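You operate a simulated robot arm through the tools that you are given. There is no shell and no other tool. Be economical: measure what you need, move in short steps, check, and stop when the job is done.

Carry out the task below with a simulated robot arm. There is one attempt and no reset: what you move stays moved.

## Task
Stand the yellow legend plate from the dining table beside the rolled strap. It goes on the side that lies toward x -0.7, y +0.7 (a direction in the base frame), with about 3 cm between them.

The check looks at the end state, three seconds after you hand in, the way a careful person would. Anything else that was tipped, shoved, dropped, spilled or broken makes it a failure.

## Robot
A 6-joint arm with a two-finger parallel gripper, fixed in place. Base frame: the origin is at the foot of the arm, x ahead of it, y to its left, z up; the work surface is at about z = 0.75. Units: m, rad, N and s.
With the tool pointing down near the work surface it reaches from about 0.18 to 0.64 m from the base axis. Its first joint turns from -1.152 to 1.152 rad. Payload 2.7 kg.
Tool frame: the origin (TCP) lies between the finger pads and is the grasp point; the fingertips stand 0.023 m ahead of it; z points along the fingers, y is the line along which they close. Largest opening 0.094 m; finger width 0.038, thickness 0.01; the body of the gripper, 0.054 by 0.096 m, starts 0.039 m behind the TCP.
Orientation is that of the tool frame in the base frame, as a unit quaternion [x, y, z, w]. With the fingers straight down and closing along the base's y, the tool's x points along the base's -x, its y along +y and its z along -z.

## Interface
- The arm moves only by the tool arm_command. Its arguments are lists of equal length, an entry for each row: "translation": the shift along the tool's x, y, z in units of 200 mm (1.0 is 200 mm), a list of three; "twist": the turn about the tool's z in units of 60 degrees (1.0 is 60 degrees). In form: {"translation": [[tx, ty, tz], ...], "twist": [twist, ...]}. A call has 1 to 12 rows; each row is the pose to reach, as a shift and turn from the pose commanded when the call began, along the tool's axes at that moment. "jaw" is the gripper command, from -1 (shut) to 1 (fully open), values between in proportion, set as the call begins (left out, the last holds). A call with a number of a shift or a turn outside -1 to 1 is refused whole. A row lasts 0.2 s, in which the tool goes at most 0.05 m and 0.15 rad; a call with a longer step from one row to the next is refused whole, and so is a gripper value outside its range. Where a pose cannot be reached the arm comes as near as it can. A force on the tool above 40 N (or 10 N above the force at the start of the call, whichever is more), or a blocked arm, ends the call early, and 0.2 s more pass. The fingers move at their own pace (about 0.045 m/s each) and stop on an object; they squeeze with about 21 N. The grip force told is the motor's: it shows also when the fingers shut on nothing. Time passes only in rows, and 0.2 s behind the last, so rows that repeat a pose let the fingers close. The reply holds the time, the measured pose of the TCP, the force on the tool along the base axes, the opening and the grip force, in the units named above and with some noise.
- Cameras (640 x 400 px; columns grow to the right, rows downward): "scene" is fixed at [0.0622, -0.4203, 1.4078]; the picture's right is [0.89, -0.46, 0.00], its down [-0.24, -0.48, -0.84] and it looks along [0.38, 0.75, -0.54] (base axes); focal length 321 px, centre (320, 200). "wrist" rides on the gripper at [-0.039, 0, -0.044] in the tool frame; the picture's right is [0.00, -1.00, 0.00], its down [0.97, 0.00, -0.24] and it looks along [0.24, 0.00, 0.97] (tool axes); focal length 218 px, centre (320, 200). There is no depth. A picture from a camera that has moved, and an enlarged one, comes with that camera's place and axes in the base frame and with its lens.
- get_image(camera): a new picture of that camera. No time passes.
- zoom(camera, box): a new picture of the part [left, top, right, bottom] of that camera's present view, enlarged. No time passes.
- job_done(): hands the job in; it is judged then, once.

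Go step by step. Nothing tells you positions but the pictures and the camera data: compare them with the known pose of the tool, close in by small moves and look again before you grip or let go. The budget is 90 turns and 38 pictures, counting those below and the enlarged ones. Unless the task says otherwise, let go and move clear before handing in, and close with one line.

The tools are called after "Emit:" as name(argument=value, ...) on one line, values as JSON. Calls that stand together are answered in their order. arm_command: Moves the arm, as the interface text tells. Its arguments: {"type":"object","properties":{"translation":{"type":"array"},"twist":{"type":"array"},"jaw":{"type":"number"}},"required":["translation","twist"]} The other tools are called the same way: get_image (camera) takes a picture; zoom (camera, box) takes an enlarged picture of a part of a camera's view; job_done () hands the job in.

At the start:

```text
time: 0.0
tcp_pos: [0.4181, 0.2147, 0.9896]
tcp_rot: [-0.001, 1.0, 0.001, 0.001]
contact_force: [0.0, 0.2, 0.5]
opening: 0.0941
grasp_force: 0.0
```

scene: 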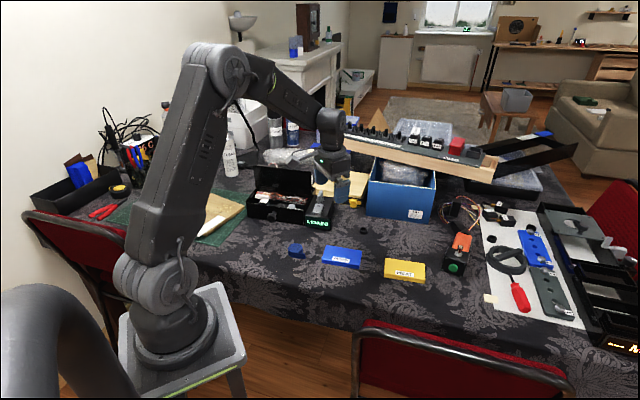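
wrist: 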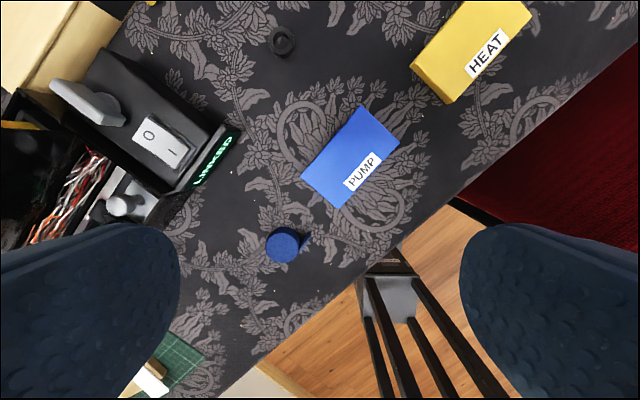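

I see a yellow plate marked HEAT, a blue plate marked PUMP, a small blue roll and a small black ring. I need closer views to tell which is the rolled strap.

Emit:
zoom(camera="scene", box=[260, 210, 480, 300])

Emit:
zoom(camera="wrist", box=[220, 0, 560, 280])

```text
2.91 times, centred on (370, 255) of scene
camera zoom: at [0.0622, -0.4203, 1.4078], right [0.89, -0.46, 0.0], down [-0.24, -0.48, -0.84], along [0.38, 0.75, -0.54], focal length 934 px, centre (174, 40)
```

zoom: 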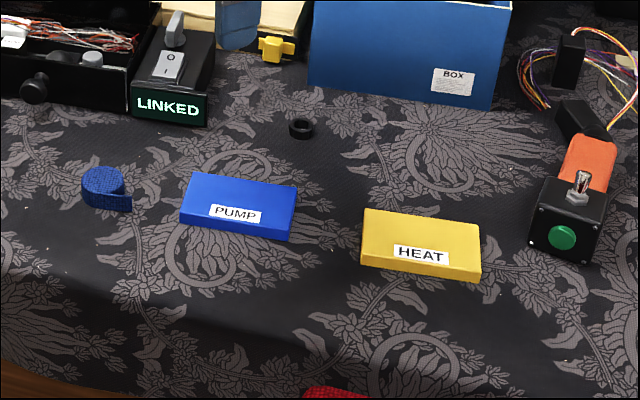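

```text
1.43 times, centred on (390, 140) of wrist
camera zoom: at [0.4581, 0.2139, 1.0322], right [0.0, -1.0, 0.0], down [-0.97, 0.0, 0.24], along [-0.24, 0.0, -0.97], focal length 312 px, centre (220, 286)
```

zoom: 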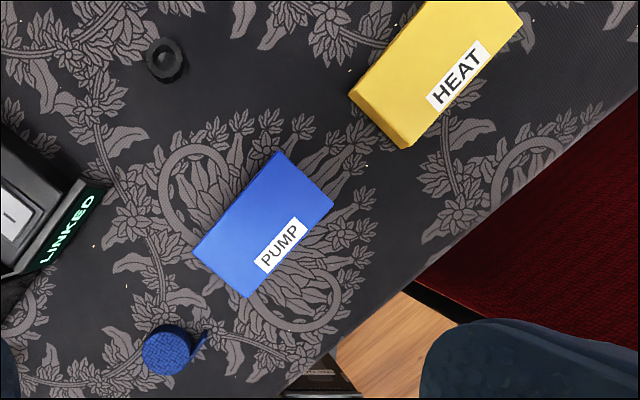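

The blue roll with the tail is the rolled strap, near (0.335, 0.264). The yellow plate lies flat near (0.56, 0.05), so I'll move above it for a closer look.

Emit:
arm_command(translation=[[-0.1, -0.2, 0], [-0.2, -0.4, 0], [-0.3, -0.6, 0], [-0.4, -0.8, 0], [-0.4, -0.8, 0]], twist=[0, 0, 0, 0, 0], jaw=1)

Emit:
get_image(camera="wrist")

Emit:
zoom(camera="scene", box=[180, 170, 340, 270])

```text
time: 1.2
tcp_pos: [0.5027, 0.0549, 0.9895]
tcp_rot: [-0.001, 1.0, 0.0, 0.001]
contact_force: [-0.2, -0.8, -0.3]
opening: 0.0943
grasp_force: 0.0
```

```text
33 pictures are left
camera wrist: at [0.541, 0.0536, 1.0327], right [0.0, -1.0, 0.0], down [-0.97, 0.0, 0.24], along [-0.24, 0.0, -0.97], focal length 218 px, centre (320, 200)
```

wrist: 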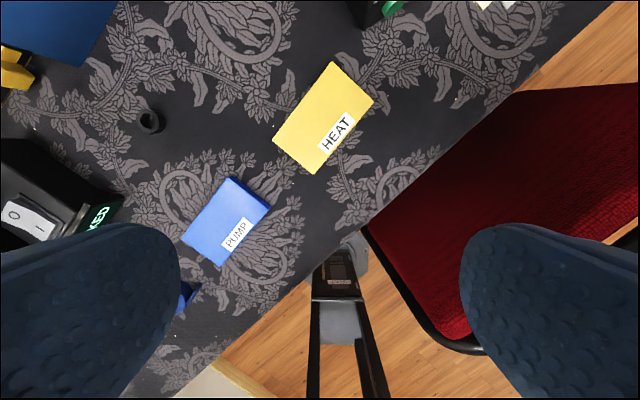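

```text
4.00 times, centred on (260, 220) of scene
camera zoom: at [0.0622, -0.4203, 1.4078], right [0.89, -0.46, 0.0], down [-0.24, -0.48, -0.84], along [0.38, 0.75, -0.54], focal length 1284 px, centre (560, 120)
```

zoom: 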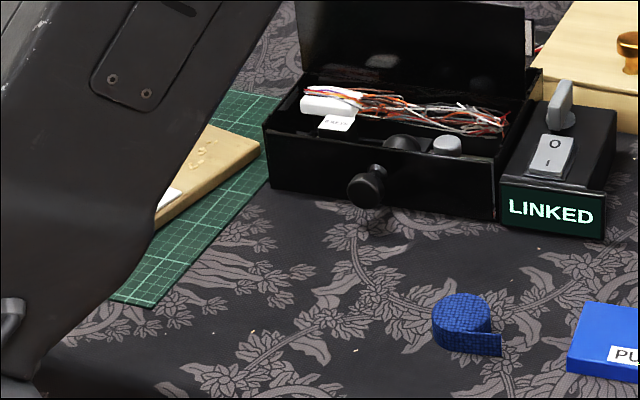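

The plate is about 0.107 x 0.063 m, centred near (0.569, 0.051), with its long axis at about -40° to x. I'll move over it, turn the fingers to close across the short side, and come down partway.

Emit:
arm_command(translation=[[-0.066, 0, 0.1], [-0.132, -0.005, 0.2], [-0.198, -0.01, 0.3], [-0.264, -0.015, 0.4], [-0.332, -0.02, 0.5], [-0.332, -0.02, 0.5]], twist=[0.135, 0.27, 0.405, 0.54, 0.675, 0.675])

Emit:
get_image(camera="wrist")

Emit:
get_image(camera="scene")

```text
time: 2.6
tcp_pos: [0.566, 0.0513, 0.8883]
tcp_rot: [0.346, 0.938, 0.0, 0.001]
contact_force: [-0.2, -0.4, -0.6]
opening: 0.094
grasp_force: 0.1
```

```text
31 pictures are left
camera wrist: at [0.5955, 0.0237, 0.9316], right [-0.65, -0.76, 0.0], down [-0.74, 0.63, 0.24], along [-0.18, 0.16, -0.97], focal length 218 px, centre (320, 200)
```

wrist: 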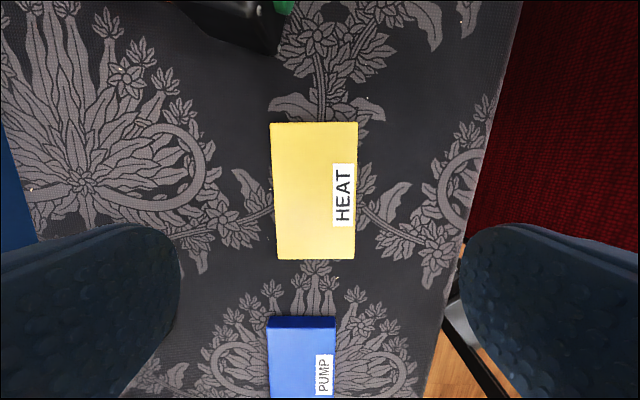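

```text
30 pictures are left
```

scene: 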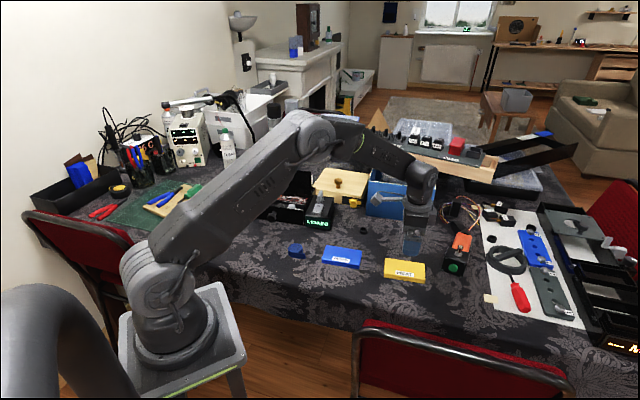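

The plate is centred to within about 4 mm between the fingers and square to them. I'll correct that and go down to grasp height.

Emit:
arm_command(translation=[[-0.01, 0.02, 0.12], [-0.01, 0.02, 0.24], [-0.01, 0.02, 0.36], [-0.01, 0.02, 0.46], [-0.01, 0.02, 0.51], [-0.01, 0.02, 0.555], [-0.01, 0.02, 0.555]], twist=[0, 0, 0, 0, 0, 0, 0])

Emit:
get_image(camera="wrist")

Emit:
zoom(camera="scene", box=[340, 200, 500, 300])

```text
time: 4.2
tcp_pos: [0.5721, 0.0534, 0.7784]
tcp_rot: [0.346, 0.938, 0.001, 0.0]
contact_force: [-0.3, 0.6, 0.0]
opening: 0.094
grasp_force: 0.0
```

```text
29 pictures are left
camera wrist: at [0.6007, 0.0267, 0.821], right [-0.65, -0.76, 0.0], down [-0.74, 0.63, 0.24], along [-0.18, 0.16, -0.97], focal length 218 px, centre (320, 200)
```

wrist: 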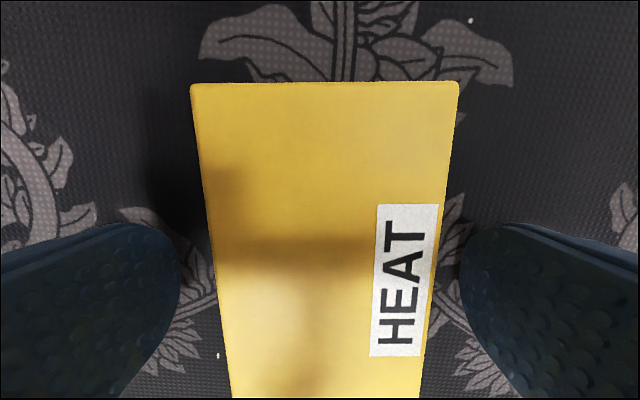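

```text
4.00 times, centred on (420, 250) of scene
camera zoom: at [0.0622, -0.4203, 1.4078], right [0.89, -0.46, 0.0], down [-0.24, -0.48, -0.84], along [0.38, 0.75, -0.54], focal length 1284 px, centre (-80, 0)
```

zoom: 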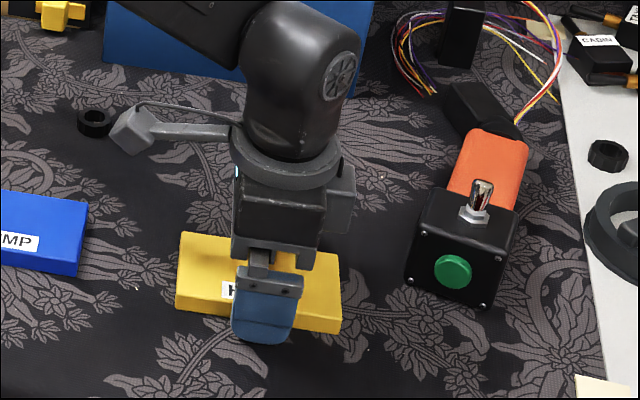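

The fingers straddle the plate with their tips just above the cloth, so I'll close them.

Emit:
arm_command(translation=[[0, 0, 0], [0, 0, 0], [0, 0, 0], [0, 0, 0], [0, 0, 0]], twist=[0, 0, 0, 0, 0], jaw=-1)

```text
time: 5.4
tcp_pos: [0.5712, 0.0527, 0.777]
tcp_rot: [0.345, 0.938, 0.001, 0.0]
contact_force: [0.2, -0.9, 0.5]
opening: 0.0646
grasp_force: 21.0
```

The grip is solid at 0.065 m. I'll lift straight up.

Emit:
arm_command(translation=[[0, 0, -0.1], [0, 0, -0.25], [0, 0, -0.45], [0, 0, -0.65], [0, 0, -0.8], [0, 0, -0.8]], twist=[0, 0, 0, 0, 0, 0])

Emit:
get_image(camera="scene")

```text
time: 6.8
tcp_pos: [0.5698, 0.0548, 0.9389]
tcp_rot: [0.345, 0.939, 0.001, 0.0]
contact_force: [1.0, 0.2, -0.4]
opening: 0.0642
grasp_force: 20.6
```

```text
27 pictures are left
```

scene: 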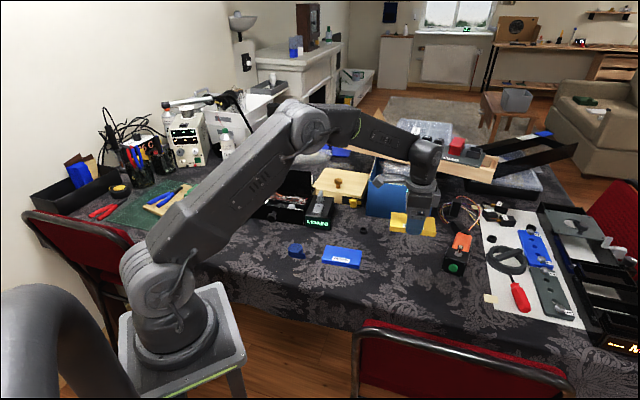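

The plate is held level. I'll carry it high toward the strap.

Emit:
arm_command(translation=[[0.15, 0, 0], [0.36, 0, 0], [0.57, 0, 0], [0.78, 0, 0], [0.9, 0, 0], [0.9, 0, 0]], twist=[0, 0, 0, 0, 0, 0])

Emit:
get_image(camera="wrist")

```text
time: 8.2
tcp_pos: [0.4333, 0.1708, 0.9362]
tcp_rot: [0.345, 0.938, 0.001, 0.001]
contact_force: [-0.1, -0.7, -0.1]
opening: 0.0643
grasp_force: 21.2
```

```text
26 pictures are left
camera wrist: at [0.4628, 0.1442, 0.98], right [-0.65, -0.76, 0.0], down [-0.74, 0.63, 0.24], along [-0.18, 0.16, -0.97], focal length 218 px, centre (320, 200)
```

wrist: 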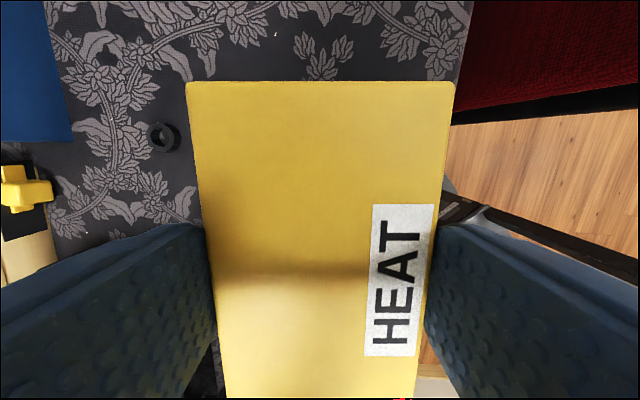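

Everything is clear so far. I'll continue toward the strap's far side and align with the requested direction.

Emit:
arm_command(translation=[[0.15, 0.01, 0], [0.36, 0.02, 0], [0.57, 0.03, 0], [0.78, 0.04, 0], [0.98, 0.04, 0], [0.98, 0.04, 0]], twist=[0.02, 0.04, 0.077, 0.077, 0.077, 0.077])

Emit:
get_image(camera="wrist")

Emit:
get_image(camera="scene")

```text
time: 9.6
tcp_pos: [0.2882, 0.3026, 0.9385]
tcp_rot: [0.383, 0.924, 0.001, 0.0]
contact_force: [0.3, 0.0, -0.5]
opening: 0.0643
grasp_force: 21.0
```

```text
25 pictures are left
camera wrist: at [0.3157, 0.2726, 0.9816], right [-0.71, -0.71, 0.0], down [-0.69, 0.69, 0.24], along [-0.17, 0.17, -0.97], focal length 218 px, centre (320, 200)
```

wrist: 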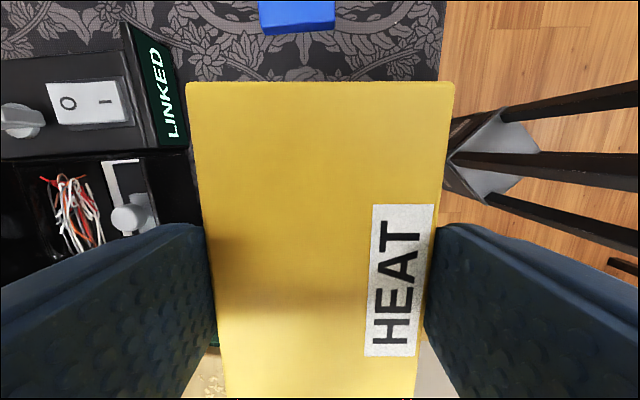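

```text
24 pictures are left
```

scene: 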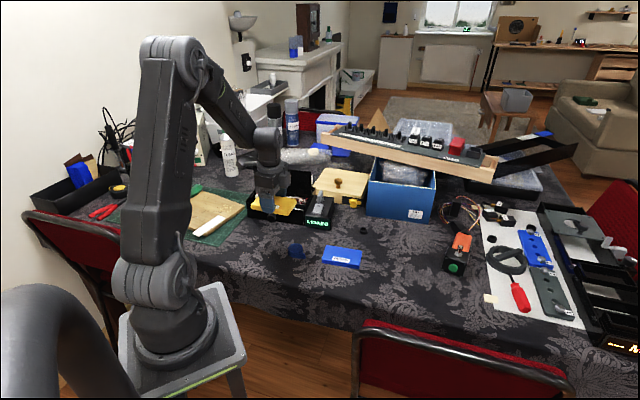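

The strap is hidden under the plate in this view. I'll move on to the target spot and come down partway so the strap shows past the plate's edge.

Emit:
arm_command(translation=[[0.12, 0, 0], [0.24, 0, 0.05], [0.24, 0, 0.2], [0.24, 0, 0.35], [0.24, 0, 0.45], [0.24, 0, 0.45]], twist=[0, 0, 0, 0, 0, 0])

Emit:
get_image(camera="wrist")

Emit:
zoom(camera="scene", box=[180, 180, 340, 280])

```text
time: 11.0
tcp_pos: [0.2541, 0.3366, 0.8489]
tcp_rot: [0.383, 0.924, 0.001, 0.001]
contact_force: [-0.2, -0.6, -1.3]
opening: 0.0645
grasp_force: 20.9
```

```text
23 pictures are left
camera wrist: at [0.2812, 0.3072, 0.8914], right [-0.71, -0.71, 0.0], down [-0.69, 0.69, 0.24], along [-0.17, 0.17, -0.97], focal length 218 px, centre (320, 200)
```

wrist: 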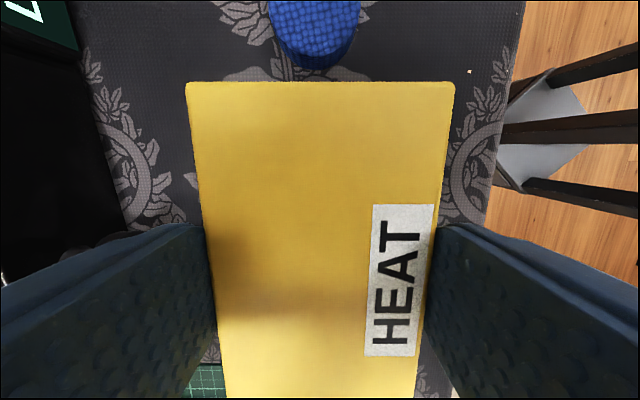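

```text
4.00 times, centred on (260, 230) of scene
camera zoom: at [0.0622, -0.4202, 1.4079], right [0.89, -0.46, 0.0], down [-0.24, -0.48, -0.84], along [0.38, 0.75, -0.54], focal length 1284 px, centre (560, 80)
```

zoom: 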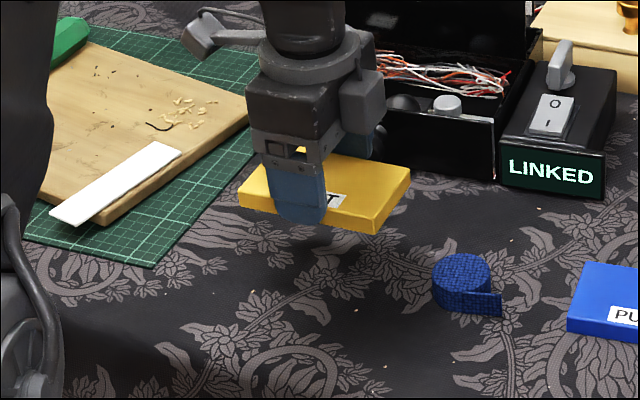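

The wrist view puts the near edge of the strap's base about 3.0 cm from the plate's edge, laterally centred. The ground below is clear, so I'll go straight down to the height where I gripped it.

Emit:
arm_command(translation=[[0, 0, 0.1], [0, 0, 0.2], [0, 0, 0.27], [0, 0, 0.31], [0, 0, 0.335], [0, 0, 0.348], [0, 0, 0.348]], twist=[0, 0, 0, 0, 0, 0, 0])

Emit:
get_image(camera="wrist")

Emit:
zoom(camera="scene", box=[180, 180, 340, 280])

```text
time: 12.6
tcp_pos: [0.2545, 0.3378, 0.7778]
tcp_rot: [0.384, 0.924, 0.001, 0.0]
contact_force: [-0.1, 0.5, -1.2]
opening: 0.0641
grasp_force: 21.2
```

```text
21 pictures are left
camera wrist: at [0.2819, 0.3077, 0.8216], right [-0.71, -0.71, 0.0], down [-0.69, 0.69, 0.24], along [-0.17, 0.17, -0.97], focal length 218 px, centre (320, 200)
```

wrist: 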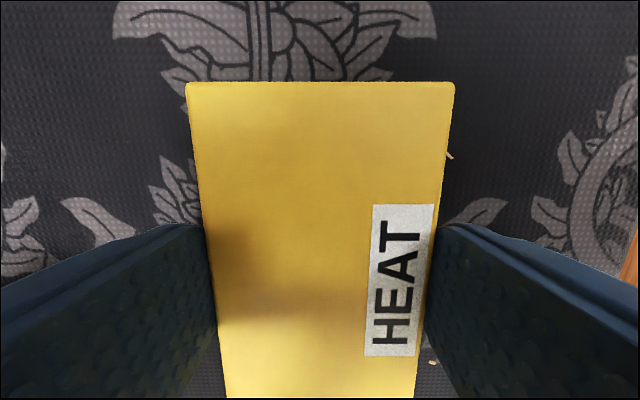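

```text
4.00 times, centred on (260, 230) of scene
camera zoom: at [0.0622, -0.4203, 1.4079], right [0.89, -0.46, 0.0], down [-0.24, -0.48, -0.84], along [0.38, 0.75, -0.54], focal length 1284 px, centre (560, 80)
```

zoom: 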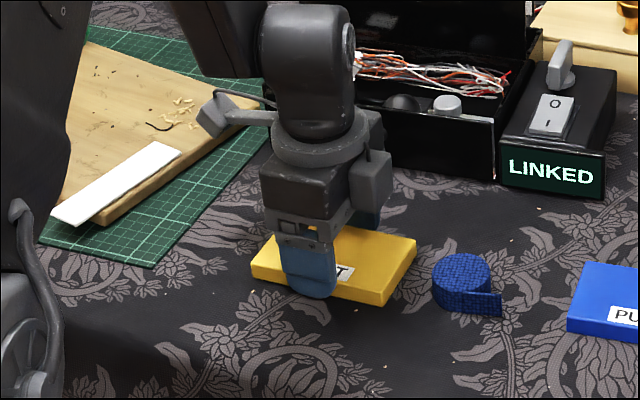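

The plate is resting at its grasp height, with a gap of about 2.8–3 cm in both views. I'll let go.

Emit:
arm_command(translation=[[0, 0, 0], [0, 0, 0], [0, 0, 0], [0, 0, 0]], twist=[0, 0, 0, 0], jaw=0.9)

Emit:
arm_command(translation=[[0, 0, -0.1], [0, 0, -0.3], [0, 0, -0.5], [0, 0, -0.7], [0, 0, -0.9], [0, 0, -0.9]], twist=[0, 0, 0, 0, 0, 0])

Emit:
get_image(camera="wrist")

Emit:
zoom(camera="scene", box=[180, 180, 340, 280])

```text
time: 13.6
tcp_pos: [0.255, 0.3369, 0.7786]
tcp_rot: [0.383, 0.924, 0.0, 0.0]
contact_force: [-0.2, -0.7, -0.6]
opening: 0.0895
grasp_force: 0.0
```

```text
time: 15.0
tcp_pos: [0.2547, 0.3356, 0.9575]
tcp_rot: [0.383, 0.924, 0.001, -0.001]
contact_force: [-0.2, 0.4, 0.1]
opening: 0.0893
grasp_force: 0.1
```

```text
19 pictures are left
camera wrist: at [0.2828, 0.3068, 1.0009], right [-0.71, -0.71, 0.0], down [-0.69, 0.69, 0.24], along [-0.17, 0.17, -0.97], focal length 218 px, centre (320, 200)
```

wrist: 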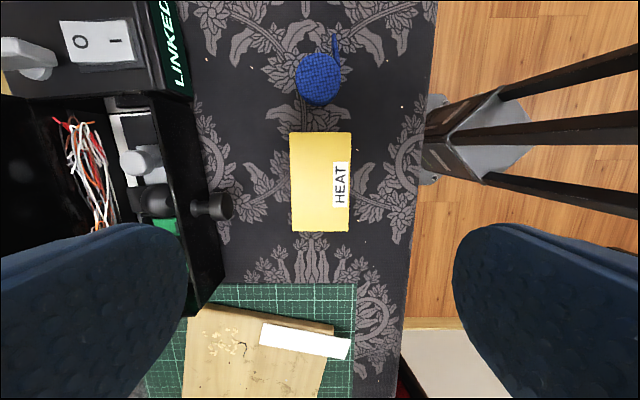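

```text
4.00 times, centred on (260, 230) of scene
camera zoom: at [0.0622, -0.4203, 1.4078], right [0.89, -0.46, 0.0], down [-0.24, -0.48, -0.84], along [0.38, 0.75, -0.54], focal length 1284 px, centre (560, 80)
```

zoom: 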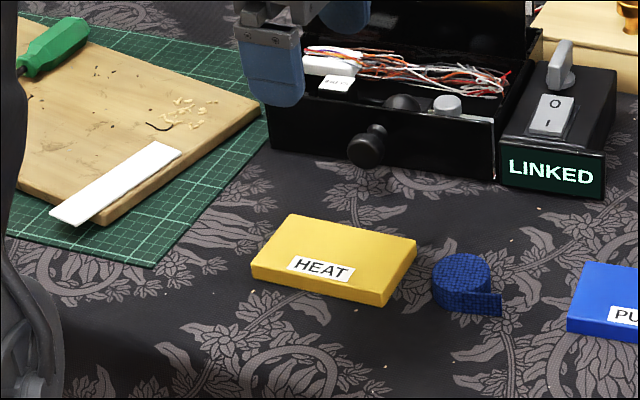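

The plate lies flat and undisturbed, lined up on the requested side of the strap, about 2.9 cm away. The gripper is clear, so I'm handing in.

Emit:
job_done()

```text
The job is handed in.
```

The yellow HEAT plate now lies flat beside the rolled strap, on its (-x, +y) side with a gap of about 2.9 cm; I took "stand" to mean "place", since the arm can't tip it upright, and I saw nothing else disturbed.
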